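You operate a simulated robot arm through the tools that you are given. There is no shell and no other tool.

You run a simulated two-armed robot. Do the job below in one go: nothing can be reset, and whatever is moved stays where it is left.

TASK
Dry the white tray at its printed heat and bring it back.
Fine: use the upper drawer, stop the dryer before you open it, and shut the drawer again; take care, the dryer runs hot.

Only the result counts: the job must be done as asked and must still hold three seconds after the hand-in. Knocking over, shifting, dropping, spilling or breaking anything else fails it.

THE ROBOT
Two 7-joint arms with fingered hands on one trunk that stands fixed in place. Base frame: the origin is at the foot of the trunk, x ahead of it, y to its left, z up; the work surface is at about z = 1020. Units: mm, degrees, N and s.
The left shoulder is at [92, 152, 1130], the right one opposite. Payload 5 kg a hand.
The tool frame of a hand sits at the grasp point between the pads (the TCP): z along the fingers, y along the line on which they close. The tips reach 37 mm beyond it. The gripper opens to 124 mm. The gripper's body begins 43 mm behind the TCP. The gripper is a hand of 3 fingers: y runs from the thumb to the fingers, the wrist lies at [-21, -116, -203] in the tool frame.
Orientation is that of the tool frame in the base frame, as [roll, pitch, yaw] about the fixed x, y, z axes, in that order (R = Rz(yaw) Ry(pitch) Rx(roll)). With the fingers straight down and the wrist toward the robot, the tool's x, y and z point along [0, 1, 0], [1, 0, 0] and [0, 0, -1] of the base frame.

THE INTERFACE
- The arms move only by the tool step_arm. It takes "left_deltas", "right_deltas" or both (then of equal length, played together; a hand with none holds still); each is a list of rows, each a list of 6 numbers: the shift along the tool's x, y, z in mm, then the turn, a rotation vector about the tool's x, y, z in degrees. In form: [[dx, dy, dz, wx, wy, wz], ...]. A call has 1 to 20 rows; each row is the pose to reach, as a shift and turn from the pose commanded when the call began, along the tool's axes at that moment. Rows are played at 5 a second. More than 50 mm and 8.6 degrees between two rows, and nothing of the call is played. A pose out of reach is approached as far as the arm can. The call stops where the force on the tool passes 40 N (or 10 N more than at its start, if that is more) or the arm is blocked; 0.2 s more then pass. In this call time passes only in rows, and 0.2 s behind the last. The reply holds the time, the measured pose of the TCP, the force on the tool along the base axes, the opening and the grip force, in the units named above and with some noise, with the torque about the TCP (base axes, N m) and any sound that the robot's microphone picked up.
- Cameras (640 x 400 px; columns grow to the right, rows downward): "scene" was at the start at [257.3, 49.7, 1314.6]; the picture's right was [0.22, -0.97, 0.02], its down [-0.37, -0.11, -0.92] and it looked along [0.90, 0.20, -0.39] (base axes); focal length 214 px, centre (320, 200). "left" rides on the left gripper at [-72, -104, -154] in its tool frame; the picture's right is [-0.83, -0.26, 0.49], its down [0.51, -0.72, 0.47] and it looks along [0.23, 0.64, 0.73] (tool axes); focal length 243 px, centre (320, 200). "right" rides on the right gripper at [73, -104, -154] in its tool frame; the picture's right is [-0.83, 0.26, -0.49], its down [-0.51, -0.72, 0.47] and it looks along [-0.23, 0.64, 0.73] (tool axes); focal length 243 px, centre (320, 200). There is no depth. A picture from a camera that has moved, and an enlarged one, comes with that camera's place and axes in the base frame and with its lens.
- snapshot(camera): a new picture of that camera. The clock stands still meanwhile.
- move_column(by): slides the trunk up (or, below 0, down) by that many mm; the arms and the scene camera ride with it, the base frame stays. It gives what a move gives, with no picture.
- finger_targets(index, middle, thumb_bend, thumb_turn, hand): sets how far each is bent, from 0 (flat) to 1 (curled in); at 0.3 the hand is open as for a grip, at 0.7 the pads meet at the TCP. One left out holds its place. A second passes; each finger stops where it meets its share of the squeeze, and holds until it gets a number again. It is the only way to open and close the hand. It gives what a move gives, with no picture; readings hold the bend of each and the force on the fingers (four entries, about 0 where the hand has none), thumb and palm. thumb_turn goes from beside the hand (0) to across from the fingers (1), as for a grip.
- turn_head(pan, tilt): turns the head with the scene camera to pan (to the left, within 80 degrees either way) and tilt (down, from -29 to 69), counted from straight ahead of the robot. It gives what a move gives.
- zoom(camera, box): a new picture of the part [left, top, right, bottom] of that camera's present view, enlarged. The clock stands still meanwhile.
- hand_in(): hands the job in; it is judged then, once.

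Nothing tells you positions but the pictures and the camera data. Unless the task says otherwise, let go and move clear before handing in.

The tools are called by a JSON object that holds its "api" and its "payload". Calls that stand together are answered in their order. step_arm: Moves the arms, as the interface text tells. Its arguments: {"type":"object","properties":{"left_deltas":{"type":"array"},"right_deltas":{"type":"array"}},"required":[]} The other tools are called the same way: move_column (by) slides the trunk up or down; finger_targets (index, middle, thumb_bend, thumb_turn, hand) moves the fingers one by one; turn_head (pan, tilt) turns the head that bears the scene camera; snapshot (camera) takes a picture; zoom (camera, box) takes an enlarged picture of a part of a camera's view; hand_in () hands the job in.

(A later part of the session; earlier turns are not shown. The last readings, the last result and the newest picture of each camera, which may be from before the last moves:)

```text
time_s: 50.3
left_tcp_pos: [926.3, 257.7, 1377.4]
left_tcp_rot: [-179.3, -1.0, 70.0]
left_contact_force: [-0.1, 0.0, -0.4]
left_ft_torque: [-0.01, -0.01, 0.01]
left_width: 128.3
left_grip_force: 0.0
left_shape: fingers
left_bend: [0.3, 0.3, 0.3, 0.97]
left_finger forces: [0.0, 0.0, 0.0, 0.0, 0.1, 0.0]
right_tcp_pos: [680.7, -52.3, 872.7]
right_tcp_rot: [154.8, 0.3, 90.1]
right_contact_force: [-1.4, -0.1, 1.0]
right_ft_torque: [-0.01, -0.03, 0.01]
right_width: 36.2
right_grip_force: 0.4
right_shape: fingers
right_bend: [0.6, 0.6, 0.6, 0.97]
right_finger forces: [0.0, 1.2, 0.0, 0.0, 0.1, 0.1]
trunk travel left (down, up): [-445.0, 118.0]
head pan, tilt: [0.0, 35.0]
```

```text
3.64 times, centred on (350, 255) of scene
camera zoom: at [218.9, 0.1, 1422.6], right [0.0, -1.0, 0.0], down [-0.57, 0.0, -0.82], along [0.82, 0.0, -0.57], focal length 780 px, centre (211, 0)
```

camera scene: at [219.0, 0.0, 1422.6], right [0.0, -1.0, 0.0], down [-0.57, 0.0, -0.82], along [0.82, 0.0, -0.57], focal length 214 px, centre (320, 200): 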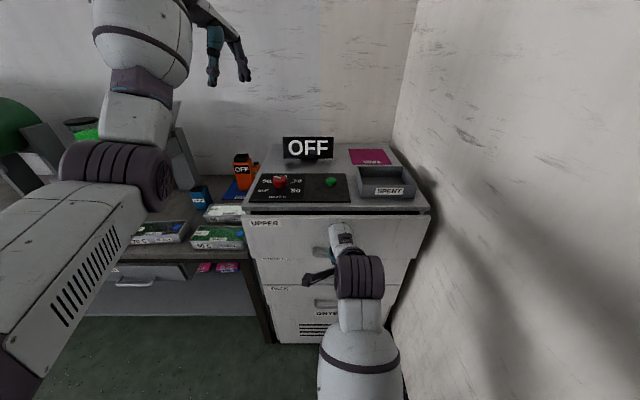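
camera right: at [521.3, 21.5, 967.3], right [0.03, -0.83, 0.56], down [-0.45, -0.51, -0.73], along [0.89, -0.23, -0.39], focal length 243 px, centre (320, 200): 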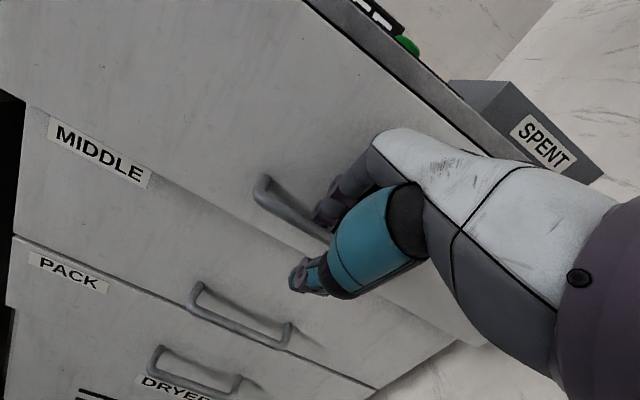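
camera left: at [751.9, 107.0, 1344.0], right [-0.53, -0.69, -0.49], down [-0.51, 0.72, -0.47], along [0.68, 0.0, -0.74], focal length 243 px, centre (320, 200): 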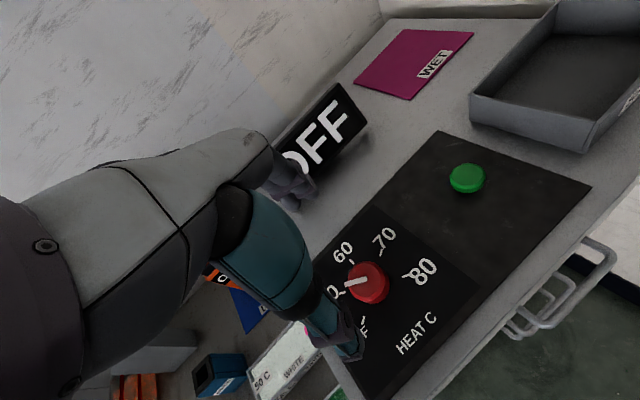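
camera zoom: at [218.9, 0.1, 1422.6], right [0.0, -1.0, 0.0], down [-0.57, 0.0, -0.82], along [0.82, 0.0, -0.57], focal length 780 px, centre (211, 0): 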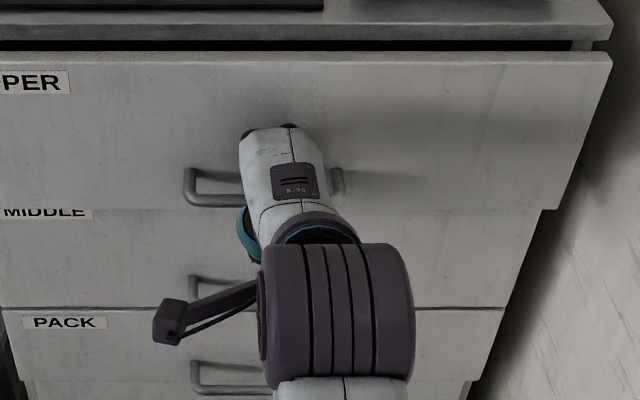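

The fingers are behind the bar. I'll close and pull in steps.

{"api": "finger_targets", "payload": {"hand": "right", "index": 0.72, "middle": 0.72, "thumb_bend": 0.72}}

{"api": "step_arm", "payload": {"right_deltas": [[0, -9, -4.2, 0, 0, 0], [0, -18, -8.5, 0, 0, 0], [0, -27, -12.7, 0, 0, 0], [0, -36, -17, 0, 0, 0], [0, -45, -21, 0, 0, 0]]}}

{"api": "snapshot", "payload": {"camera": "scene"}}

```text
time_s: 51.3
left_tcp_pos: [925.9, 256.8, 1376.5]
left_tcp_rot: [-179.3, -1.0, 70.0]
left_contact_force: [0.1, -0.7, 0.4]
left_ft_torque: [-0.01, -0.01, 0.01]
left_width: 128.5
left_grip_force: 0.1
left_shape: fingers
left_bend: [0.3, 0.3, 0.3, 0.97]
left_finger forces: [0.0, 0.0, 0.0, 0.1, 0.0, 0.0]
right_tcp_pos: [681.2, -52.0, 874.0]
right_tcp_rot: [154.8, 0.4, 90.0]
right_contact_force: [0.0, -1.3, 1.2]
right_ft_torque: [-0.16, -1.32, -0.27]
right_width: 7.1
right_grip_force: 23.9
right_shape: fingers
right_bend: [0.71, 0.69, 0.72, 0.97]
right_finger forces: [10.7, 35.3, 0.0, 0.0, 0.1, 0.0]
trunk travel left (down, up): [-445.0, 118.0]
head pan, tilt: [0.0, 35.0]
```

```text
time_s: 52.5
left_tcp_pos: [924.9, 258.1, 1377.2]
left_tcp_rot: [-179.4, -1.0, 70.0]
left_contact_force: [0.4, 1.4, 0.1]
left_ft_torque: [0.01, -0.03, 0.01]
left_width: 128.8
left_grip_force: 0.1
left_shape: fingers
left_bend: [0.3, 0.3, 0.3, 0.97]
left_finger forces: [0.0, 0.1, 0.0, 0.1, 0.0, 0.0]
right_tcp_pos: [630.6, -51.5, 871.8]
right_tcp_rot: [154.9, 0.3, 90.2]
right_contact_force: [-0.2, -0.2, -1.2]
right_ft_torque: [-0.11, -1.32, -0.22]
right_width: 7.2
right_grip_force: 23.6
right_shape: fingers
right_bend: [0.71, 0.69, 0.72, 0.97]
right_finger forces: [10.4, 36.9, 0.0, 0.0, 0.0, 0.0]
trunk travel left (down, up): [-445.0, 118.0]
head pan, tilt: [0.0, 35.0]
```

```text
taken
camera scene: at [218.5, 0.3, 1422.7], right [0.0, -1.0, 0.0], down [-0.57, 0.0, -0.82], along [0.82, 0.0, -0.57], focal length 214 px, centre (320, 200)
```

scene: 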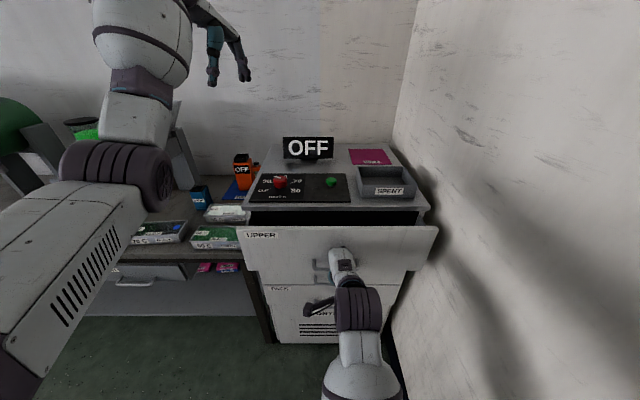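

It works: the drawer follows and is about 70 mm open. I'll keep pulling.

{"api": "step_arm", "payload": {"right_deltas": [[0, -9, -4.2, 0, 0, 0], [0, -18, -8.5, 0, 0, 0], [0, -27, -12.7, 0, 0, 0], [0, -36, -17, 0, 0, 0], [0, -45, -21, 0, 0, 0], [0, -54, -25.4, 0, 0, 0]]}}

{"api": "snapshot", "payload": {"camera": "scene"}}

```text
time_s: 53.9
left_tcp_pos: [927.4, 258.1, 1378.6]
left_tcp_rot: [-179.4, -1.1, 69.9]
left_contact_force: [0.3, -0.6, 0.2]
left_ft_torque: [0.03, -0.01, 0.03]
left_width: 128.5
left_grip_force: 0.1
left_shape: fingers
left_bend: [0.3, 0.3, 0.3, 0.97]
left_finger forces: [0.0, 0.0, 0.0, 0.1, 0.0, 0.0]
right_tcp_pos: [583.5, -52.3, 888.2]
right_tcp_rot: [153.2, 0.4, 90.1]
right_contact_force: [0.7, -0.1, -13.0]
right_ft_torque: [0.03, -0.31, -0.06]
right_width: 13.0
right_grip_force: 15.2
right_shape: fingers
right_bend: [0.71, 0.7, 0.68, 0.97]
right_finger forces: [4.6, 19.2, 0.0, 0.0, 5.9, 0.0]
trunk travel left (down, up): [-445.0, 118.0]
head pan, tilt: [0.0, 35.0]
```

```text
taken
camera scene: at [220.5, 0.3, 1424.0], right [0.0, -1.0, 0.0], down [-0.57, 0.0, -0.82], along [0.82, 0.0, -0.57], focal length 214 px, centre (320, 200)
```

scene: 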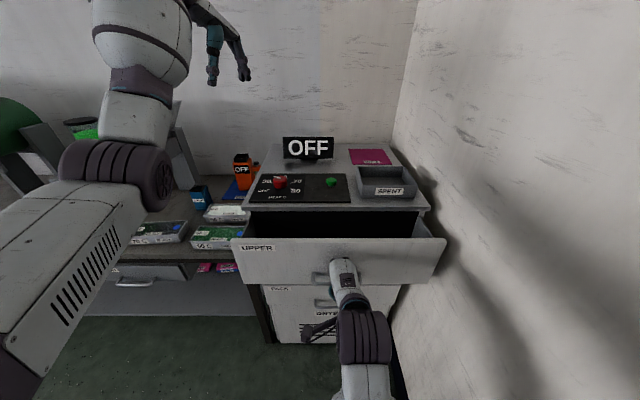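

The arm is at its inner limit with the drawer about 120 mm open. I'll release the bar, lift away, lower the trunk, and pull the rest by the top edge of the front panel with the fingers pointing down.

{"api": "finger_targets", "payload": {"hand": "right", "index": 0.57, "middle": 0.57, "thumb_bend": 0.57}}

{"api": "step_arm", "payload": {"right_deltas": [[0, 0, -20, 0, 0, 0], [0, 0, -50, 0, 0, 0], [0, 0, -90, 0, 0, 0], [0, 30, -130, 0, 0, 0], [0, 60, -170, 0, 0, 0], [0, 90, -210, 0, 0, 0]]}}

{"api": "snapshot", "payload": {"camera": "scene"}}

{"api": "snapshot", "payload": {"camera": "right"}}

```text
time_s: 54.9
left_tcp_pos: [926.8, 257.5, 1379.0]
left_tcp_rot: [-179.3, -0.9, 70.0]
left_contact_force: [-0.2, 0.1, -0.9]
left_ft_torque: [0.0, 0.01, 0.0]
left_width: 128.5
left_grip_force: 0.1
left_shape: fingers
left_bend: [0.3, 0.3, 0.3, 0.97]
left_finger forces: [0.1, 0.1, 0.0, 0.1, 0.1, 0.1]
right_tcp_pos: [583.8, -50.5, 886.6]
right_tcp_rot: [153.3, 0.4, 90.0]
right_contact_force: [0.2, -0.1, 0.8]
right_ft_torque: [-0.01, -0.03, 0.0]
right_width: 48.5
right_grip_force: 0.0
right_shape: fingers
right_bend: [0.56, 0.56, 0.56, 0.97]
right_finger forces: [0.0, 0.0, 0.0, 0.0, 0.0, 0.0]
trunk travel left (down, up): [-445.0, 118.0]
head pan, tilt: [0.0, 35.0]
```

```text
time_s: 56.3
left_tcp_pos: [927.3, 257.0, 1375.6]
left_tcp_rot: [-179.3, -1.0, 69.9]
left_contact_force: [0.7, 0.1, -0.8]
left_ft_torque: [0.0, 0.0, -0.02]
left_width: 128.4
left_grip_force: 0.0
left_shape: fingers
left_bend: [0.3, 0.3, 0.3, 0.97]
left_finger forces: [0.1, 0.0, 0.0, 0.0, 0.0, 0.0]
right_tcp_pos: [582.1, -41.9, 1099.2]
right_tcp_rot: [154.8, 0.4, 90.0]
right_contact_force: [-0.2, 0.6, 0.0]
right_ft_torque: [-0.03, -0.01, 0.04]
right_width: 48.9
right_grip_force: 0.1
right_shape: fingers
right_bend: [0.56, 0.56, 0.56, 0.97]
right_finger forces: [0.0, 0.1, 0.0, 0.0, 0.0, 0.0]
right hand out of reach, approached as far as the arm can: row 3, 4, 5, 6
trunk travel left (down, up): [-445.0, 118.0]
head pan, tilt: [0.0, 35.0]
```

```text
taken
camera scene: at [219.6, 0.2, 1422.4], right [0.0, -1.0, 0.0], down [-0.57, 0.0, -0.82], along [0.82, 0.0, -0.57], focal length 214 px, centre (320, 200)
```

scene: 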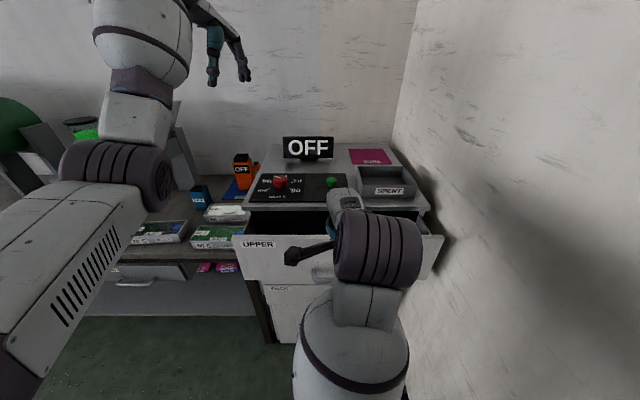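

```text
taken
camera right: at [423.0, 31.4, 1195.0], right [0.03, -0.83, 0.56], down [-0.45, -0.51, -0.73], along [0.89, -0.23, -0.39], focal length 243 px, centre (320, 200)
```

right: 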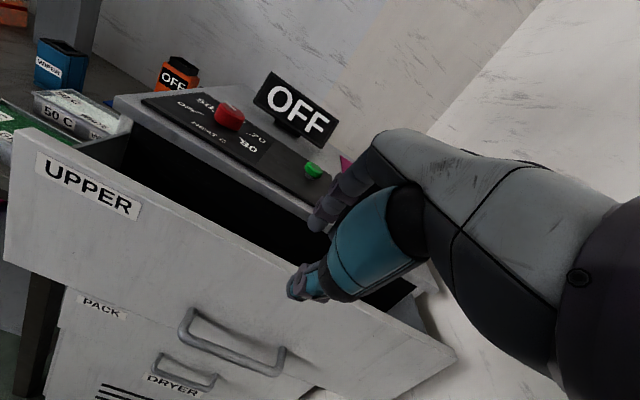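

{"api": "step_arm", "payload": {"right_deltas": [[-1, 27, -27, 2.8, 0, 0], [-2, 54, -54, 5.6, 0, 0], [-3, 81, -80, 8.4, 0, 0], [-4, 108, -107, 11.2, 0, 0], [-5, 135, -134, 14, 0, 0], [-6, 162, -161, 16.8, 0, 0], [-7, 189, -187, 19.6, 0, 0], [-8, 216, -214, 22.4, 0, 0], [-8, 243, -241, 25.2, 0, 0]]}}

{"api": "move_column", "payload": {"by": -300}}

{"api": "snapshot", "payload": {"camera": "scene"}}

{"api": "snapshot", "payload": {"camera": "right"}}

{"api": "snapshot", "payload": {"camera": "left"}}

```text
time_s: 58.3
left_tcp_pos: [926.0, 257.7, 1377.9]
left_tcp_rot: [-179.4, -1.1, 70.0]
left_contact_force: [-1.1, 0.3, 0.2]
left_ft_torque: [0.01, -0.03, -0.01]
left_width: 128.5
left_grip_force: 0.0
left_shape: fingers
left_bend: [0.3, 0.3, 0.3, 0.97]
left_finger forces: [0.0, 0.1, 0.0, 0.1, 0.1, 0.1]
right_tcp_pos: [855.8, -59.3, 1390.8]
right_tcp_rot: [179.6, 0.4, 90.0]
right_contact_force: [0.2, -0.1, -0.9]
right_ft_torque: [0.07, -0.02, 0.0]
right_width: 49.0
right_grip_force: 0.1
right_shape: fingers
right_bend: [0.56, 0.56, 0.56, 0.97]
right_finger forces: [0.0, 0.0, 0.0, 0.1, 0.1, 0.0]
right hand out of reach, approached as far as the arm can: row 3, 4, 5, 6, 7, 8, 9
trunk travel left (down, up): [-445.0, 118.0]
head pan, tilt: [0.0, 35.0]
```

```text
time_s: 60.1
left_tcp_pos: [927.9, 257.3, 1182.5]
left_tcp_rot: [-178.9, -0.9, 70.0]
left_contact_force: [-0.1, -0.6, 0.1]
left_ft_torque: [0.02, 0.0, 0.0]
left_width: 128.3
left_grip_force: 0.0
left_shape: fingers
left_bend: [0.3, 0.3, 0.3, 0.97]
left_finger forces: [0.0, 0.0, 0.1, 0.0, 0.0, 0.1]
right_tcp_pos: [902.9, -57.9, 1074.4]
right_tcp_rot: [-171.2, 0.5, 90.0]
right_contact_force: [-2.5, -1.0, 19.7]
right_ft_torque: [0.08, 0.86, 0.07]
right_width: 54.2
right_grip_force: 9.1
right_shape: fingers
right_bend: [0.56, 0.56, 0.54, 0.98]
right_finger forces: [0.0, 0.0, 0.0, 0.1, 18.8, 0.1]
trunk travel left (down, up): [-258.0, 306.0]
head pan, tilt: [0.0, 35.0]
heard: click
stopped: the force on the tool passed its limit at 119 N (the readings are from after the stop); the commanded pose is now the measured one
```

```text
taken
camera scene: at [269.1, 0.3, 1226.7], right [0.0, -1.0, 0.0], down [-0.57, 0.0, -0.82], along [0.82, 0.0, -0.57], focal length 214 px, centre (320, 200)
```

scene: 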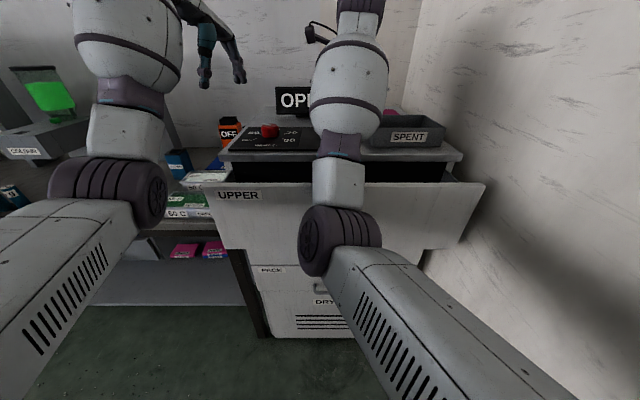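

```text
taken
camera right: at [822.2, 15.3, 1241.5], right [0.33, -0.83, 0.45], down [-0.78, -0.51, -0.35], along [0.52, -0.24, -0.82], focal length 243 px, centre (320, 200)
```

right: 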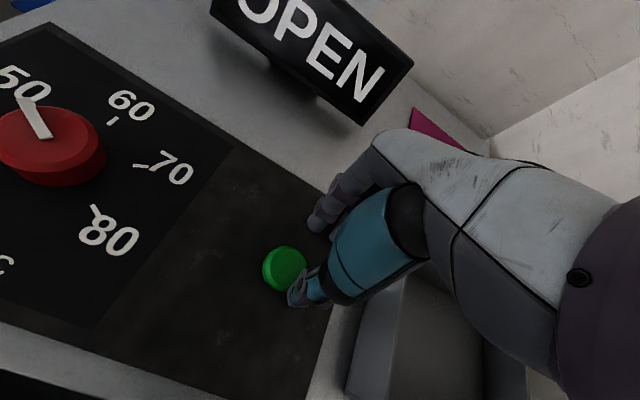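

```text
taken
camera left: at [805.4, 221.4, 1336.1], right [-0.54, -0.68, -0.5], down [-0.51, 0.73, -0.45], along [0.67, 0.01, -0.74], focal length 243 px, centre (320, 200)
```

left: 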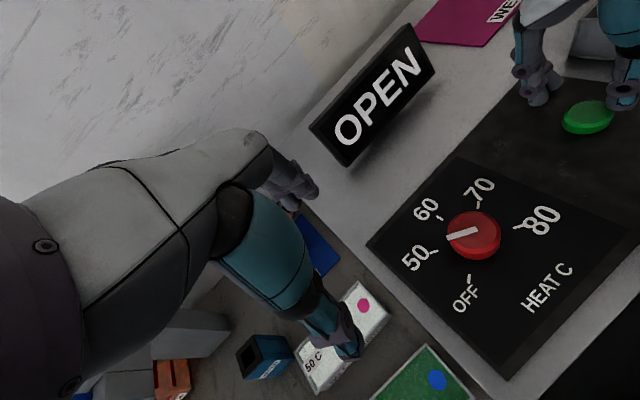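

That trunk move pressed the right hand onto the button because the arm had drifted forward; the display now reads OPEN. I'll lift off gently and check, and won't combine moves like that again.

{"api": "step_arm", "payload": {"right_deltas": [[0, 0, -20, 0, 0, 0], [0, -3, -50, 0, 0, 0], [0, -6, -80, -3, 0, 0], [0, -9, -110, -6, 0, 0]]}}

{"api": "snapshot", "payload": {"camera": "left"}}

{"api": "snapshot", "payload": {"camera": "right"}}

```text
time_s: 61.1
left_tcp_pos: [929.3, 256.7, 1182.4]
left_tcp_rot: [-178.8, -0.8, 70.0]
left_contact_force: [-1.1, 0.5, -0.1]
left_ft_torque: [0.01, -0.01, 0.0]
left_width: 128.4
left_grip_force: 0.0
left_shape: fingers
left_bend: [0.3, 0.3, 0.3, 0.97]
left_finger forces: [0.0, 0.0, 0.0, 0.2, 0.0, 0.0]
right_tcp_pos: [910.2, -57.8, 1181.5]
right_tcp_rot: [-177.0, 0.4, 90.0]
right_contact_force: [0.4, 0.8, 0.7]
right_ft_torque: [0.03, -0.01, 0.0]
right_width: 49.3
right_grip_force: 0.1
right_shape: fingers
right_bend: [0.56, 0.56, 0.56, 0.98]
right_finger forces: [0.1, 0.0, 0.0, 0.1, 0.1, 0.0]
right hand out of reach, approached as far as the arm can: row 2
trunk travel left (down, up): [-258.0, 306.0]
head pan, tilt: [0.0, 35.0]
```

```text
taken
camera left: at [806.6, 221.2, 1335.9], right [-0.54, -0.68, -0.5], down [-0.51, 0.73, -0.45], along [0.67, 0.01, -0.74], focal length 243 px, centre (320, 200)
```

left: 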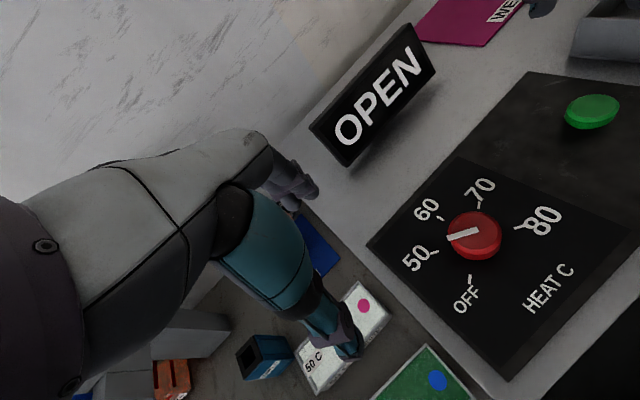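

```text
taken
camera right: at [815.4, 15.7, 1340.5], right [0.29, -0.83, 0.48], down [-0.75, -0.51, -0.43], along [0.6, -0.24, -0.76], focal length 243 px, centre (320, 200)
```

right: 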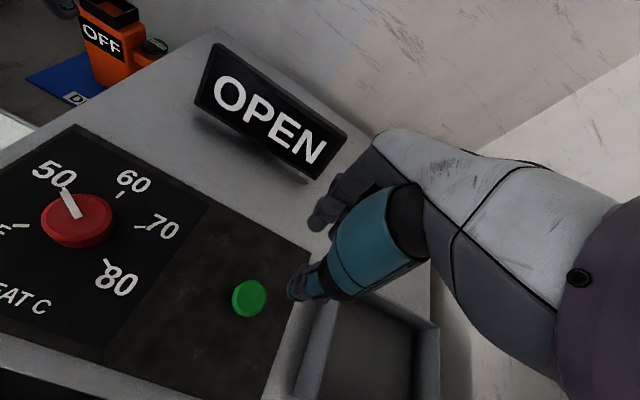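

The SPENT bin and the panel look undisturbed. The display still says OPEN, likely because start was pressed with the drawer open, so I'll press once more on purpose to return it to OFF.

{"api": "finger_targets", "payload": {"hand": "right", "index": 0.7, "middle": 0.7, "thumb_bend": 0.7}}

{"api": "step_arm", "payload": {"right_deltas": [[6, -13, 25, -1.5, 0, 0], [13, -27, 50, -3, 0, 0], [13, -27, 75, -3, 0, 0], [13, -27, 75, -3, 0, 0]]}}

{"api": "snapshot", "payload": {"camera": "right"}}

```text
time_s: 62.1
left_tcp_pos: [928.8, 258.0, 1181.1]
left_tcp_rot: [-178.8, -0.8, 69.9]
left_contact_force: [0.5, 0.0, -0.3]
left_ft_torque: [-0.03, -0.01, 0.0]
left_width: 128.5
left_grip_force: 0.1
left_shape: fingers
left_bend: [0.3, 0.3, 0.3, 0.97]
left_finger forces: [0.0, 0.0, 0.1, 0.0, 0.1, 0.0]
right_tcp_pos: [912.1, -57.4, 1181.1]
right_tcp_rot: [-176.9, 0.5, 90.0]
right_contact_force: [0.2, 0.6, 0.2]
right_ft_torque: [0.02, -0.01, -0.03]
right_width: 7.5
right_grip_force: 0.0
right_shape: fingers
right_bend: [0.7, 0.7, 0.7, 0.98]
right_finger forces: [0.0, 0.0, 0.1, 0.0, 0.0, 0.0]
trunk travel left (down, up): [-258.0, 306.0]
head pan, tilt: [0.0, 35.0]
```

```text
time_s: 63.1
left_tcp_pos: [928.9, 256.8, 1182.5]
left_tcp_rot: [-178.8, -0.9, 70.0]
left_contact_force: [0.1, 0.1, 0.3]
left_ft_torque: [0.0, -0.03, 0.0]
left_width: 128.5
left_grip_force: 0.0
left_shape: fingers
left_bend: [0.3, 0.3, 0.3, 0.97]
left_finger forces: [0.0, 0.0, 0.0, 0.0, 0.0, 0.1]
right_tcp_pos: [880.9, -45.0, 1108.8]
right_tcp_rot: [-180.0, 0.4, 90.0]
right_contact_force: [-0.4, -0.7, -0.3]
right_ft_torque: [0.0, -0.01, 0.0]
right_width: 7.0
right_grip_force: 0.1
right_shape: fingers
right_bend: [0.7, 0.7, 0.7, 0.98]
right_finger forces: [0.0, 0.0, 0.0, 0.0, 0.1, 0.1]
trunk travel left (down, up): [-258.0, 306.0]
head pan, tilt: [0.0, 35.0]
```

```text
taken
camera right: at [776.5, 28.8, 1262.4], right [0.26, -0.83, 0.5], down [-0.72, -0.51, -0.47], along [0.64, -0.24, -0.73], focal length 243 px, centre (320, 200)
```

right: 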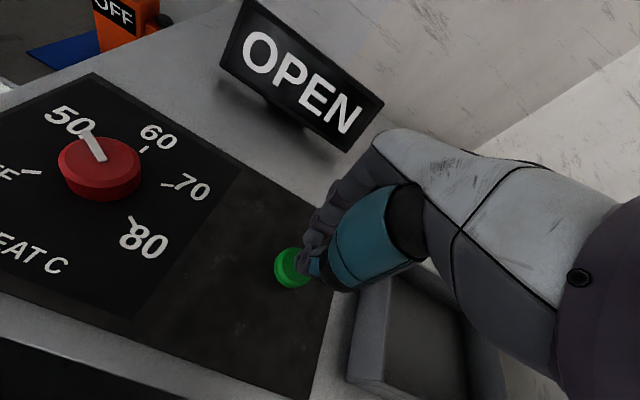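

{"api": "step_arm", "payload": {"right_deltas": [[0, 0, 15, 0, 0, 0], [0, 0, 22, 0, 0, 0], [0, 0, 26, 0, 0, 0], [0, 0, 29, 0, 0, 0], [0, 0, 10, 0, 0, 0], [0, 0, -20, 0, 0, 0]]}}

{"api": "snapshot", "payload": {"camera": "right"}}

```text
time_s: 64.5
left_tcp_pos: [927.6, 257.5, 1183.7]
left_tcp_rot: [-178.8, -0.8, 70.0]
left_contact_force: [0.1, 0.1, 0.8]
left_ft_torque: [-0.03, -0.01, 0.01]
left_width: 128.5
left_grip_force: 0.0
left_shape: fingers
left_bend: [0.3, 0.3, 0.3, 0.97]
left_finger forces: [0.0, 0.1, 0.0, 0.1, 0.0, 0.0]
right_tcp_pos: [880.0, -44.9, 1129.0]
right_tcp_rot: [180.0, 0.5, 89.9]
right_contact_force: [-1.1, 0.0, 0.3]
right_ft_torque: [-0.04, -0.05, 0.02]
right_width: 6.5
right_grip_force: 0.2
right_shape: fingers
right_bend: [0.7, 0.7, 0.7, 0.97]
right_finger forces: [0.0, 0.0, 0.0, 0.0, 0.0, 0.1]
trunk travel left (down, up): [-258.0, 306.0]
head pan, tilt: [0.0, 35.0]
heard: click
```

```text
taken
camera right: at [774.8, 29.4, 1282.3], right [0.26, -0.83, 0.5], down [-0.72, -0.51, -0.47], along [0.64, -0.24, -0.73], focal length 243 px, centre (320, 200)
```

right: 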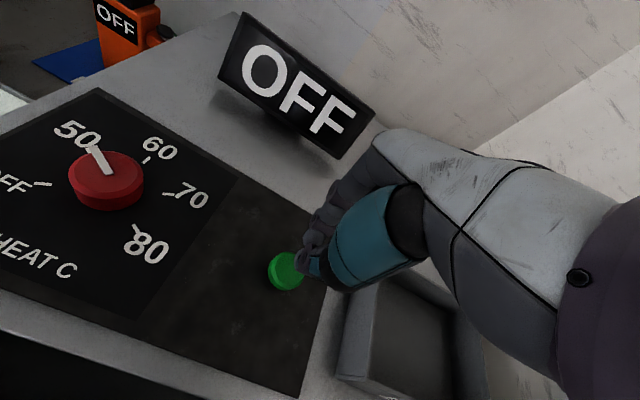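

The display is back to OFF. I'll raise both hands before lowering the trunk another 100 mm, checking each result.

{"api": "step_arm", "payload": {"right_deltas": [[0, -10, -40, 0, 0, 0], [0, -40, -80, 0, 0, 0], [0, -75, -115, 0, 0, 0], [0, -110, -150, 0, 0, 0]], "left_deltas": [[10, 0, -40, 0, 0, 0], [20, 0, -80, 0, 0, 0], [30, 0, -110, 0, 0, 0], [40, 0, -140, 0, 0, 0]]}}

```text
time_s: 65.5
left_tcp_pos: [940.1, 290.6, 1325.9]
left_tcp_rot: [-179.1, -1.0, 70.0]
left_contact_force: [-0.7, 0.3, 0.4]
left_ft_torque: [0.0, -0.09, -0.01]
left_width: 128.4
left_grip_force: 0.0
left_shape: fingers
left_bend: [0.3, 0.3, 0.3, 0.97]
left_finger forces: [0.0, 0.1, 0.1, 0.0, 0.0, 0.0]
right_tcp_pos: [888.7, -53.5, 1272.1]
right_tcp_rot: [179.8, 0.5, 90.0]
right_contact_force: [-0.5, -0.1, 0.9]
right_ft_torque: [0.01, -0.08, -0.03]
right_width: 6.4
right_grip_force: 0.1
right_shape: fingers
right_bend: [0.7, 0.7, 0.7, 0.97]
right_finger forces: [0.1, 0.0, 0.0, 0.0, 0.0, 0.0]
right hand out of reach, approached as far as the arm can: row 1, 2, 3, 4
trunk travel left (down, up): [-258.0, 306.0]
head pan, tilt: [0.0, 35.0]
```

The right arm can't fold further at this height, but raising the trunk also shifts the shoulders back, which helps. I'll go to nearly full height and use a fingers-down pinch on the panel's top edge there.

{"api": "move_column", "payload": {"by": 295}}

{"api": "snapshot", "payload": {"camera": "scene"}}

```text
time_s: 68.5
left_tcp_pos: [810.5, 291.4, 1828.4]
left_tcp_rot: [168.3, -5.5, 70.7]
left_contact_force: [-0.3, -0.3, 0.1]
left_ft_torque: [0.04, 0.0, 0.02]
left_width: 128.7
left_grip_force: 0.1
left_shape: fingers
left_bend: [0.3, 0.3, 0.3, 0.97]
left_finger forces: [0.1, 0.0, 0.1, 0.0, 0.1, 0.1]
right_tcp_pos: [893.2, -52.4, 1563.8]
right_tcp_rot: [-179.8, 0.4, 89.9]
right_contact_force: [0.1, 0.6, -0.2]
right_ft_torque: [0.02, 0.0, 0.01]
right_width: 6.5
right_grip_force: 0.0
right_shape: fingers
right_bend: [0.7, 0.7, 0.7, 0.97]
right_finger forces: [0.0, 0.0, 0.0, 0.0, 0.0, 0.1]
trunk travel left (down, up): [-553.0, 11.0]
head pan, tilt: [0.0, 35.0]
```

```text
taken
camera scene: at [130.7, 0.2, 1554.0], right [0.0, -1.0, 0.0], down [-0.57, 0.0, -0.82], along [0.82, 0.0, -0.57], focal length 214 px, centre (320, 200)
```

scene: 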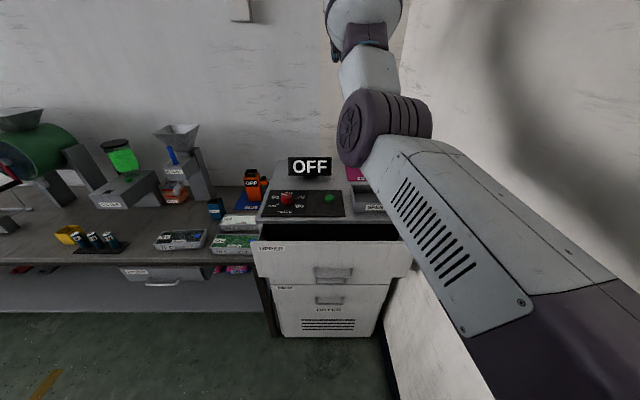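

{"api": "step_arm", "payload": {"right_deltas": [[0, -23, 38, 0, 0, 0], [0, -46, 76, 0, 0, 0], [0, -69, 114, 0, 0, 0], [0, -92, 152, 0, 0, 0], [1, -115, 190, 0, 0, 0], [1, -138, 228, 0, 0, 0], [1, -161, 266, 0, 0, 0], [2, -184, 304, 0, 0, 0], [2, -207, 342, 0, 0, 0], [2, -230, 380, 0, 0, 0], [2, -253, 414, 0, 0, 0]], "left_deltas": [[0, 0, 27, 1, 0, 0], [0, 0, 54, 2, 0, 0], [0, 0, 81, 3, 0, 0], [0, 0, 108, 4, 0, 0], [0, 0, 135, 5, 0, 0], [0, 0, 162, 6, 0, 0], [0, 0, 189, 7, 0, 0], [0, 0, 216, 8, 0, 0], [0, 0, 243, 9, 0, 0], [0, 0, 270, 10, 0, 0], [0, 0, 300, 11.7, 0, 0]]}}

{"api": "snapshot", "payload": {"camera": "scene"}}

{"api": "snapshot", "payload": {"camera": "right"}}

```text
time_s: 70.9
left_tcp_pos: [879.7, 299.1, 1535.2]
left_tcp_rot: [179.9, -5.4, 70.7]
left_contact_force: [0.3, 0.9, 0.0]
left_ft_torque: [0.0, 0.0, 0.05]
left_width: 128.6
left_grip_force: 0.0
left_shape: fingers
left_bend: [0.3, 0.3, 0.3, 0.97]
left_finger forces: [0.0, 0.0, 0.1, 0.0, 0.1, 0.0]
right_tcp_pos: [639.9, -55.8, 1150.1]
right_tcp_rot: [-180.0, 0.5, 90.1]
right_contact_force: [0.5, 0.1, -0.1]
right_ft_torque: [0.02, -0.01, 0.04]
right_width: 6.5
right_grip_force: 0.0
right_shape: fingers
right_bend: [0.7, 0.7, 0.7, 0.97]
right_finger forces: [0.0, 0.0, 0.0, 0.0, 0.1, 0.0]
trunk travel left (down, up): [-553.0, 11.0]
head pan, tilt: [0.0, 35.0]
```

```text
taken
camera scene: at [131.8, 0.7, 1553.9], right [0.0, -1.0, 0.0], down [-0.57, 0.0, -0.82], along [0.82, 0.0, -0.57], focal length 214 px, centre (320, 200)
```

scene: 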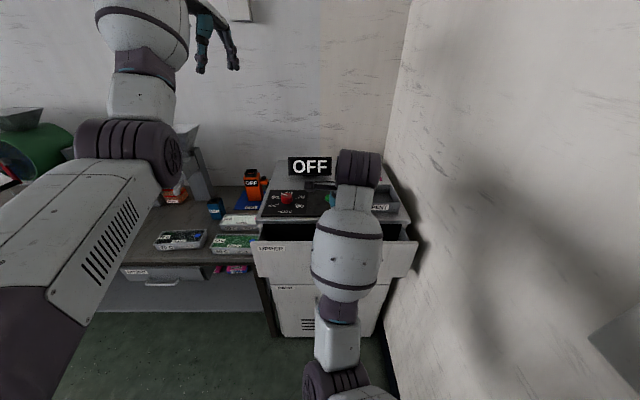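

```text
taken
camera right: at [535.7, 18.1, 1303.1], right [0.26, -0.83, 0.5], down [-0.72, -0.51, -0.47], along [0.64, -0.24, -0.73], focal length 243 px, centre (320, 200)
```

right: 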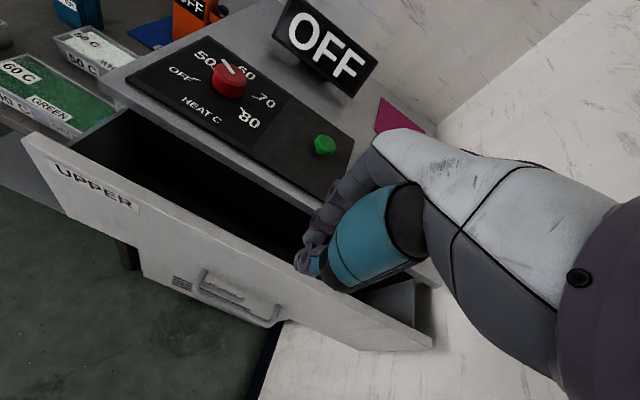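

{"api": "zoom", "payload": {"camera": "scene", "box": [240, 200, 340, 270]}}

{"api": "zoom", "payload": {"camera": "right", "box": [0, 90, 260, 300]}}

```text
5.71 times, centred on (290, 235) of scene
camera zoom: at [131.8, 0.7, 1553.9], right [0.0, -1.0, 0.0], down [-0.57, 0.0, -0.82], along [0.82, 0.0, -0.57], focal length 1226 px, centre (491, 0)
```

zoom: 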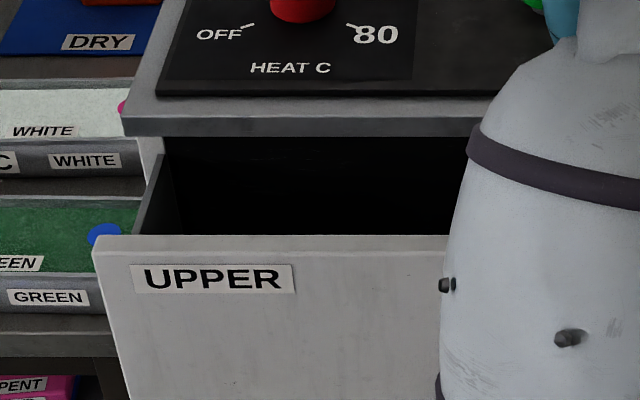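

```text
1.90 times, centred on (130, 195) of right
camera zoom: at [535.7, 18.1, 1303.1], right [0.26, -0.83, 0.5], down [-0.72, -0.51, -0.47], along [0.64, -0.24, -0.73], focal length 462 px, centre (682, 210)
```

zoom: 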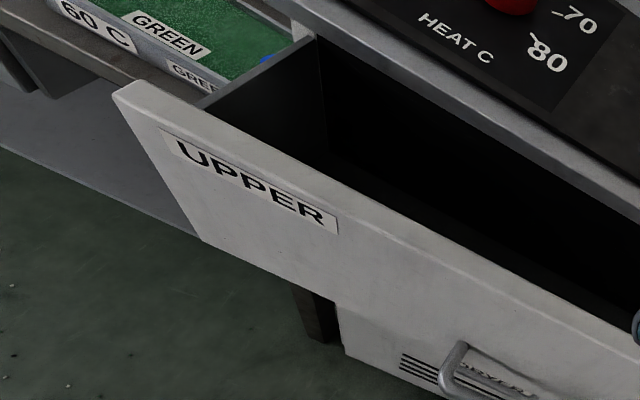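

The panel's top edge is at x 665–680, z ≈ 995, so the drawer is about 93 mm open. I'll open the fingers and lower them astride that edge.

{"api": "finger_targets", "payload": {"hand": "right", "index": 0.5, "middle": 0.5, "thumb_bend": 0.5}}

{"api": "step_arm", "payload": {"right_deltas": [[2, 11, 40, 0, 0, 0], [4, 22, 80, 0, 0, 0], [6, 32, 115, 0, 0, 0], [6, 32, 115, 0, 0, 0]]}}

{"api": "snapshot", "payload": {"camera": "right"}}

{"api": "zoom", "payload": {"camera": "scene", "box": [250, 160, 420, 280]}}

```text
time_s: 71.9
left_tcp_pos: [876.8, 298.1, 1537.8]
left_tcp_rot: [179.8, -5.5, 70.6]
left_contact_force: [0.5, 0.7, -0.3]
left_ft_torque: [-0.01, -0.02, 0.0]
left_width: 128.4
left_grip_force: 0.0
left_shape: fingers
left_bend: [0.3, 0.3, 0.3, 0.97]
left_finger forces: [0.1, 0.0, 0.0, 0.1, 0.1, 0.0]
right_tcp_pos: [638.9, -54.6, 1151.1]
right_tcp_rot: [180.0, 0.4, 90.1]
right_contact_force: [0.1, -0.1, 0.7]
right_ft_torque: [0.01, 0.01, -0.05]
right_width: 67.2
right_grip_force: 0.1
right_shape: fingers
right_bend: [0.5, 0.5, 0.5, 0.97]
right_finger forces: [0.0, 0.2, 0.1, 0.0, 0.1, 0.1]
trunk travel left (down, up): [-553.0, 11.0]
head pan, tilt: [0.0, 35.0]
```

```text
time_s: 72.9
left_tcp_pos: [877.8, 298.6, 1537.4]
left_tcp_rot: [179.8, -5.6, 70.7]
left_contact_force: [0.3, -0.1, 0.7]
left_ft_torque: [-0.01, -0.01, -0.02]
left_width: 128.5
left_grip_force: 0.0
left_shape: fingers
left_bend: [0.3, 0.3, 0.3, 0.97]
left_finger forces: [0.0, 0.0, 0.0, 0.0, 0.0, 0.0]
right_tcp_pos: [672.0, -48.1, 1035.8]
right_tcp_rot: [-180.0, 0.5, 90.0]
right_contact_force: [-0.7, 0.5, 0.3]
right_ft_torque: [-0.02, 0.02, 0.0]
right_width: 67.6
right_grip_force: 0.1
right_shape: fingers
right_bend: [0.5, 0.5, 0.5, 0.97]
right_finger forces: [0.0, 0.0, 0.1, 0.0, 0.0, 0.0]
trunk travel left (down, up): [-553.0, 11.0]
head pan, tilt: [0.0, 35.0]
```

```text
taken
camera right: at [567.2, 25.7, 1189.2], right [0.26, -0.83, 0.5], down [-0.72, -0.51, -0.47], along [0.64, -0.24, -0.73], focal length 243 px, centre (320, 200)
```

right: 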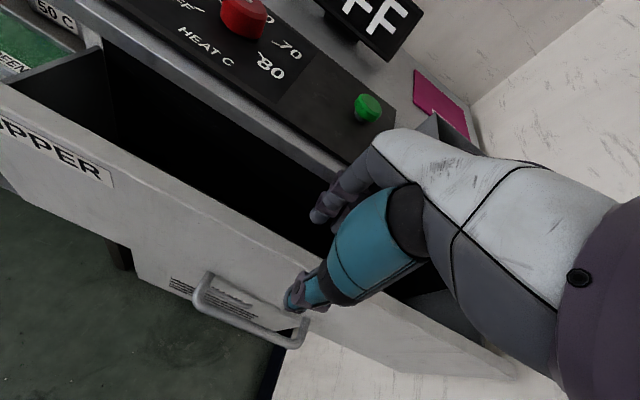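

```text
3.33 times, centred on (335, 220) of scene
camera zoom: at [130.6, 0.4, 1554.4], right [0.0, -1.0, 0.0], down [-0.57, 0.0, -0.82], along [0.82, 0.0, -0.57], focal length 715 px, centre (270, 133)
```

zoom: 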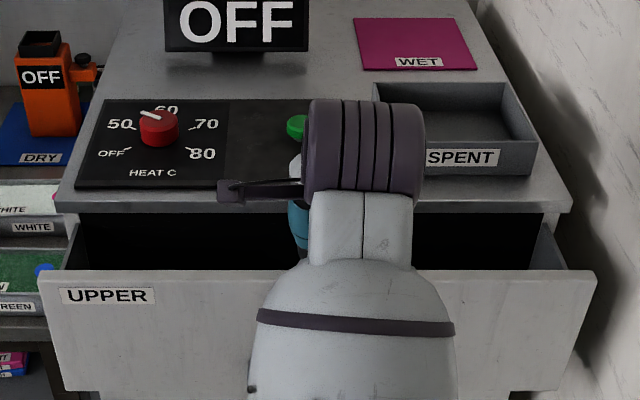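

The thumb is in front of the panel and the fingers are behind it. I'll go down the last 45 mm and pinch.

{"api": "step_arm", "payload": {"right_deltas": [[0, 0, 16, 0, 0, 0], [0, 0, 32, 0, 0, 0], [0, 0, 46, 0, 0, 0]]}}

{"api": "finger_targets", "payload": {"hand": "right", "index": 0.68, "middle": 0.68, "thumb_bend": 0.68}}

{"api": "snapshot", "payload": {"camera": "right"}}

```text
time_s: 73.7
left_tcp_pos: [878.1, 298.8, 1536.5]
left_tcp_rot: [179.8, -5.5, 70.7]
left_contact_force: [-0.2, 1.2, 0.2]
left_ft_torque: [-0.02, -0.03, 0.01]
left_width: 128.7
left_grip_force: 0.0
left_shape: fingers
left_bend: [0.3, 0.3, 0.3, 0.97]
left_finger forces: [0.0, 0.0, 0.1, 0.1, 0.0, 0.0]
right_tcp_pos: [671.4, -49.0, 989.8]
right_tcp_rot: [-180.0, 0.4, 90.0]
right_contact_force: [-0.6, 1.0, -0.4]
right_ft_torque: [0.03, -0.04, -0.01]
right_width: 67.0
right_grip_force: 0.0
right_shape: fingers
right_bend: [0.5, 0.5, 0.5, 0.97]
right_finger forces: [0.0, 0.0, 0.1, 0.0, 0.1, 0.1]
trunk travel left (down, up): [-553.0, 11.0]
head pan, tilt: [0.0, 35.0]
```

```text
time_s: 74.7
left_tcp_pos: [878.6, 298.6, 1537.6]
left_tcp_rot: [179.7, -5.5, 70.8]
left_contact_force: [-0.3, 0.0, 0.0]
left_ft_torque: [-0.01, -0.03, 0.02]
left_width: 128.7
left_grip_force: 0.1
left_shape: fingers
left_bend: [0.3, 0.3, 0.3, 0.97]
left_finger forces: [0.1, 0.1, 0.1, 0.0, 0.0, 0.0]
right_tcp_pos: [671.7, -48.2, 990.7]
right_tcp_rot: [-179.9, 0.4, 90.0]
right_contact_force: [0.1, -0.5, -0.8]
right_ft_torque: [-0.05, -0.01, 0.01]
right_width: 20.2
right_grip_force: 3.4
right_shape: fingers
right_bend: [0.67, 0.67, 0.65, 0.97]
right_finger forces: [1.7, 1.9, 0.0, 0.0, 3.5, 0.1]
trunk travel left (down, up): [-553.0, 11.0]
head pan, tilt: [0.0, 35.0]
```

```text
taken
camera right: at [567.6, 24.5, 1143.3], right [0.26, -0.83, 0.5], down [-0.72, -0.51, -0.47], along [0.64, -0.24, -0.73], focal length 243 px, centre (320, 200)
```

right: 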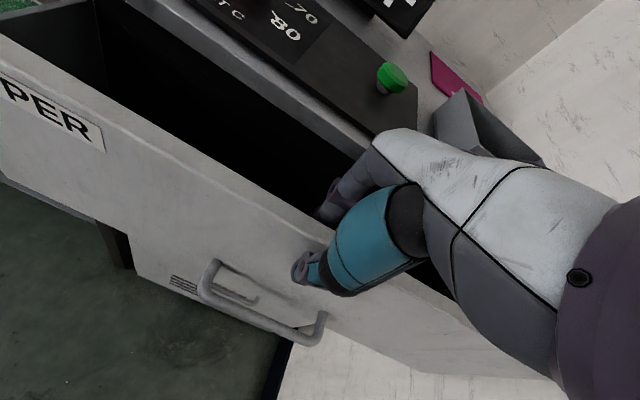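

The edge is pinched. Pulling the drawer further out.

{"api": "step_arm", "payload": {"right_deltas": [[0, -10, 0, 0, 0, 0], [0, -22, 0, 0, 0, 0], [0, -36, 0, 0, 0, 0], [0, -50, 0, 0, 0, 0], [0, -65, 0, 0, 0, 0], [0, -80, 0, 0, 0, 0]]}}

{"api": "snapshot", "payload": {"camera": "scene"}}

```text
time_s: 76.1
left_tcp_pos: [877.9, 298.0, 1536.1]
left_tcp_rot: [179.9, -5.5, 70.7]
left_contact_force: [1.5, 0.0, 0.0]
left_ft_torque: [0.04, -0.02, -0.02]
left_width: 128.5
left_grip_force: 0.1
left_shape: fingers
left_bend: [0.3, 0.3, 0.3, 0.97]
left_finger forces: [0.1, 0.1, 0.1, 0.0, 0.1, 0.0]
right_tcp_pos: [590.7, -49.9, 990.2]
right_tcp_rot: [-179.9, 0.4, 90.0]
right_contact_force: [0.7, 0.8, -3.2]
right_ft_torque: [-0.01, -0.05, 0.0]
right_width: 19.9
right_grip_force: 4.5
right_shape: fingers
right_bend: [0.66, 0.67, 0.65, 0.97]
right_finger forces: [1.9, 2.0, 0.0, 0.0, 3.2, 0.0]
trunk travel left (down, up): [-553.0, 11.0]
head pan, tilt: [0.0, 35.0]
```

```text
taken
camera scene: at [130.4, 0.3, 1554.3], right [0.0, -1.0, 0.0], down [-0.57, 0.0, -0.82], along [0.82, 0.0, -0.57], focal length 214 px, centre (320, 200)
```

scene: 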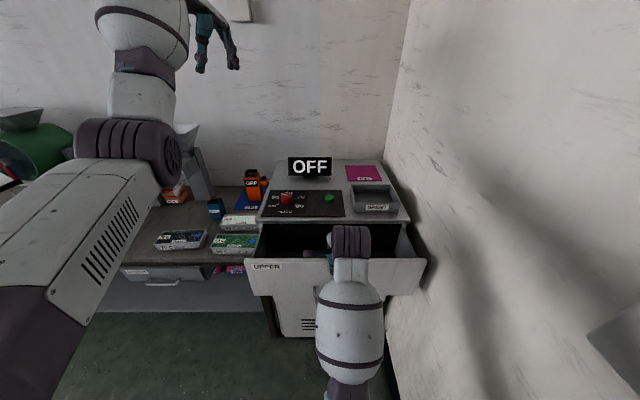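

It moves smoothly and is about 175 mm open. I'll pull another 90 mm.

{"api": "step_arm", "payload": {"right_deltas": [[0, -15, 0, 0, 0, 0], [0, -30, 0, 0, 0, 0], [0, -45, 0, 0, 0, 0], [0, -60, 0, 0, 0, 0], [0, -75, 0, 0, 0, 0], [0, -90, 0, 0, 0, 0]]}}

{"api": "snapshot", "payload": {"camera": "scene"}}

{"api": "snapshot", "payload": {"camera": "right"}}

```text
time_s: 77.5
left_tcp_pos: [877.5, 299.2, 1537.3]
left_tcp_rot: [179.9, -5.5, 70.7]
left_contact_force: [0.5, 0.4, -0.3]
left_ft_torque: [0.01, 0.02, -0.01]
left_width: 128.5
left_grip_force: 0.1
left_shape: fingers
left_bend: [0.3, 0.3, 0.3, 0.97]
left_finger forces: [0.0, 0.0, 0.0, 0.0, 0.0, 0.0]
right_tcp_pos: [504.9, -49.4, 995.1]
right_tcp_rot: [179.7, 0.4, 89.9]
right_contact_force: [-0.3, -0.2, -4.3]
right_ft_torque: [-0.01, -0.02, 0.04]
right_width: 20.2
right_grip_force: 3.0
right_shape: fingers
right_bend: [0.66, 0.67, 0.65, 0.97]
right_finger forces: [1.3, 1.4, 0.0, 0.0, 3.7, 0.0]
trunk travel left (down, up): [-553.0, 11.0]
head pan, tilt: [0.0, 35.0]
```

```text
taken
camera scene: at [131.2, 0.3, 1554.1], right [0.0, -1.0, 0.0], down [-0.57, 0.0, -0.82], along [0.82, 0.0, -0.57], focal length 214 px, centre (320, 200)
```

scene: 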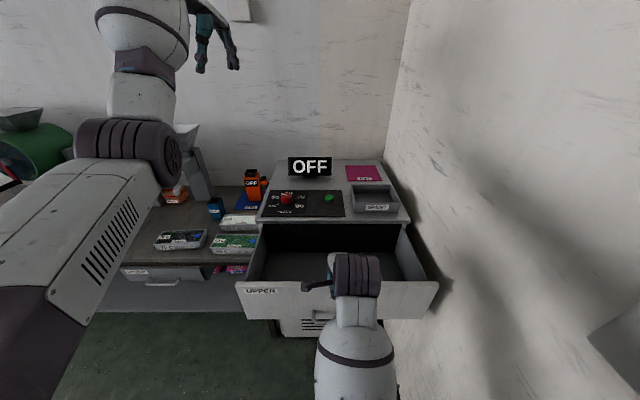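

```text
taken
camera right: at [400.3, 23.9, 1147.1], right [0.26, -0.83, 0.5], down [-0.72, -0.51, -0.47], along [0.65, -0.24, -0.73], focal length 243 px, centre (320, 200)
```

right: 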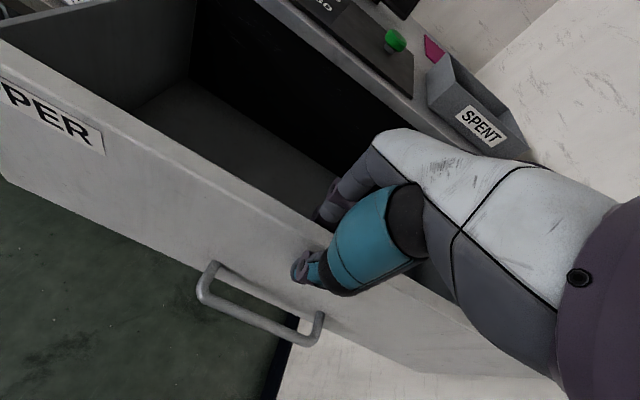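

The drawer is about 260 mm open with a clear floor inside. I'll release the panel, lift straight up, then park the right hand high above the dryer so I can lower the trunk for the left hand.

{"api": "finger_targets", "payload": {"hand": "right", "index": 0.5, "middle": 0.5, "thumb_bend": 0.5}}

{"api": "step_arm", "payload": {"right_deltas": [[0, 0, -25, 0, 0, 0], [0, 0, -60, 0, 0, 0], [0, 5, -100, 0, 0, 0], [0, 25, -140, 0, 0, 0], [-3, 50, -180, 0, 0, 0], [-6, 80, -215, 0, 0, 0], [-10, 110, -250, 0, 0, 0], [-15, 140, -285, 0, 0, 0]]}}

{"api": "snapshot", "payload": {"camera": "scene"}}

```text
time_s: 78.5
left_tcp_pos: [877.8, 298.2, 1536.9]
left_tcp_rot: [179.8, -5.6, 70.8]
left_contact_force: [-0.6, -0.1, 1.3]
left_ft_torque: [-0.01, 0.01, 0.01]
left_width: 128.5
left_grip_force: 0.0
left_shape: fingers
left_bend: [0.3, 0.3, 0.3, 0.97]
left_finger forces: [0.0, 0.1, 0.1, 0.1, 0.0, 0.0]
right_tcp_pos: [504.9, -48.2, 995.1]
right_tcp_rot: [179.4, 0.5, 90.0]
right_contact_force: [-0.7, 0.5, 0.3]
right_ft_torque: [-0.01, 0.02, 0.01]
right_width: 67.0
right_grip_force: 0.1
right_shape: fingers
right_bend: [0.5, 0.5, 0.5, 0.97]
right_finger forces: [0.0, 0.0, 0.1, 0.1, 0.0, 0.0]
trunk travel left (down, up): [-553.0, 11.0]
head pan, tilt: [0.0, 35.0]
```

```text
time_s: 80.3
left_tcp_pos: [879.6, 297.9, 1538.1]
left_tcp_rot: [179.7, -5.5, 70.6]
left_contact_force: [-0.1, 0.4, 0.7]
left_ft_torque: [-0.01, 0.02, -0.02]
left_width: 128.3
left_grip_force: 0.0
left_shape: fingers
left_bend: [0.3, 0.3, 0.3, 0.97]
left_finger forces: [0.1, 0.1, 0.0, 0.0, 0.0, 0.0]
right_tcp_pos: [676.4, -60.8, 1238.9]
right_tcp_rot: [179.4, 0.5, 90.1]
right_contact_force: [0.3, 0.4, 0.1]
right_ft_torque: [-0.01, 0.03, -0.01]
right_width: 67.3
right_grip_force: 0.0
right_shape: fingers
right_bend: [0.5, 0.5, 0.5, 0.97]
right_finger forces: [0.1, 0.1, 0.1, 0.0, 0.0, 0.1]
right hand out of reach, approached as far as the arm can: row 5, 6, 7, 8
trunk travel left (down, up): [-553.0, 11.0]
head pan, tilt: [0.0, 35.0]
```

```text
taken
camera scene: at [131.7, 0.3, 1554.3], right [0.0, -1.0, 0.0], down [-0.57, 0.0, -0.82], along [0.82, 0.0, -0.57], focal length 214 px, centre (320, 200)
```

scene: 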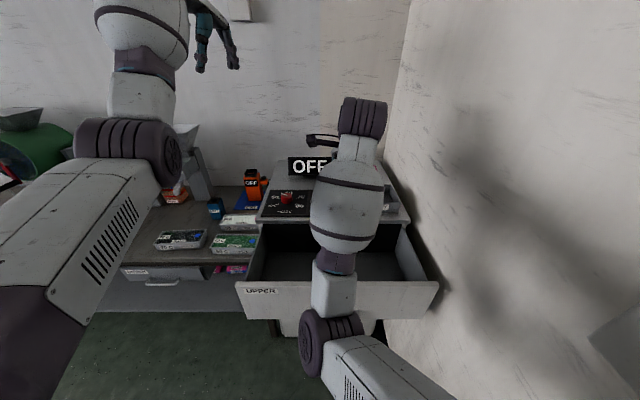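

{"api": "step_arm", "payload": {"right_deltas": [[-5, 30, -25, 0, 0, 0], [-10, 60, -50, 0, 0, 0], [-15, 90, -80, 0, 0, 0], [-22, 120, -110, 0, 0, 0], [-29, 150, -145, 0, 0, 0], [-36, 175, -180, 0, 0, 0], [-43, 195, -215, 0, 0, 0], [-50, 204, -255, 0, 0, 0], [-50, 204, -300, 0, 0, 0]]}}

```text
time_s: 82.3
left_tcp_pos: [876.7, 298.1, 1541.6]
left_tcp_rot: [179.6, -5.5, 70.7]
left_contact_force: [0.0, 1.5, 0.7]
left_ft_torque: [0.01, -0.04, 0.03]
left_width: 128.6
left_grip_force: 0.1
left_shape: fingers
left_bend: [0.3, 0.3, 0.3, 0.97]
left_finger forces: [0.1, 0.0, 0.0, 0.0, 0.1, 0.0]
right_tcp_pos: [879.6, -110.0, 1543.5]
right_tcp_rot: [179.9, 0.4, 89.9]
right_contact_force: [0.0, 0.7, -0.4]
right_ft_torque: [0.0, 0.01, 0.0]
right_width: 67.6
right_grip_force: 0.1
right_shape: fingers
right_bend: [0.5, 0.5, 0.5, 0.97]
right_finger forces: [0.0, 0.0, 0.1, 0.0, 0.0, 0.0]
trunk travel left (down, up): [-553.0, 11.0]
head pan, tilt: [0.0, 35.0]
```

{"api": "move_column", "payload": {"by": -180}}

{"api": "snapshot", "payload": {"camera": "left"}}

{"api": "snapshot", "payload": {"camera": "scene"}}

```text
time_s: 84.3
left_tcp_pos: [877.3, 297.6, 1358.4]
left_tcp_rot: [179.7, -5.6, 70.6]
left_contact_force: [0.8, 0.0, 0.2]
left_ft_torque: [-0.01, 0.0, -0.01]
left_width: 128.4
left_grip_force: 0.1
left_shape: fingers
left_bend: [0.3, 0.3, 0.3, 0.97]
left_finger forces: [0.1, 0.1, 0.1, 0.0, 0.0, 0.0]
right_tcp_pos: [881.4, -110.0, 1361.1]
right_tcp_rot: [179.9, 0.4, 90.0]
right_contact_force: [-0.4, -0.7, 0.3]
right_ft_torque: [0.03, -0.04, -0.03]
right_width: 67.2
right_grip_force: 0.1
right_shape: fingers
right_bend: [0.5, 0.5, 0.5, 0.97]
right_finger forces: [0.1, 0.0, 0.0, 0.0, 0.0, 0.1]
trunk travel left (down, up): [-373.0, 191.0]
head pan, tilt: [0.0, 35.0]
```

```text
taken
camera left: at [747.8, 250.2, 1502.8], right [-0.5, -0.65, -0.57], down [-0.5, 0.76, -0.42], along [0.71, 0.07, -0.7], focal length 243 px, centre (320, 200)
```

left: 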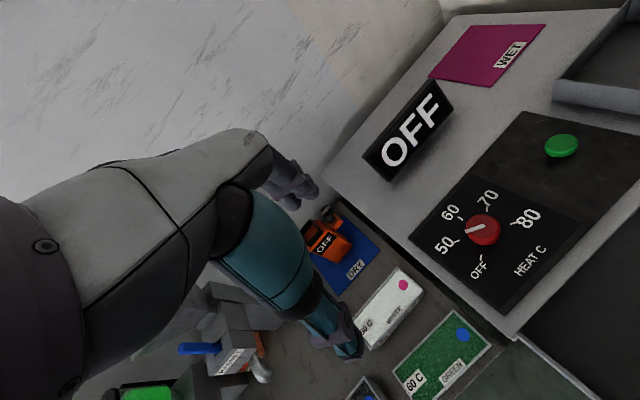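

```text
taken
camera scene: at [241.2, 0.1, 1343.9], right [0.0, -1.0, 0.0], down [-0.57, 0.0, -0.82], along [0.82, 0.0, -0.57], focal length 214 px, centre (320, 200)
```

scene: 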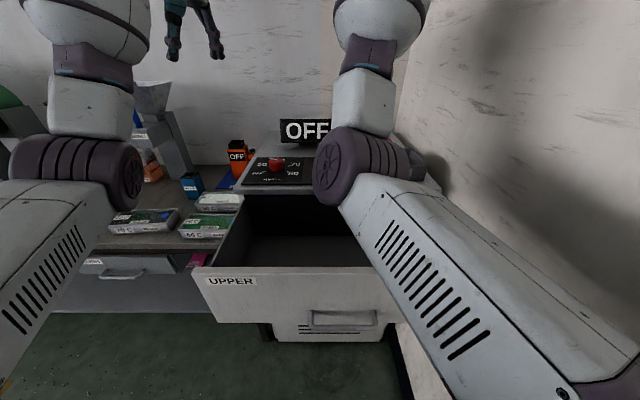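

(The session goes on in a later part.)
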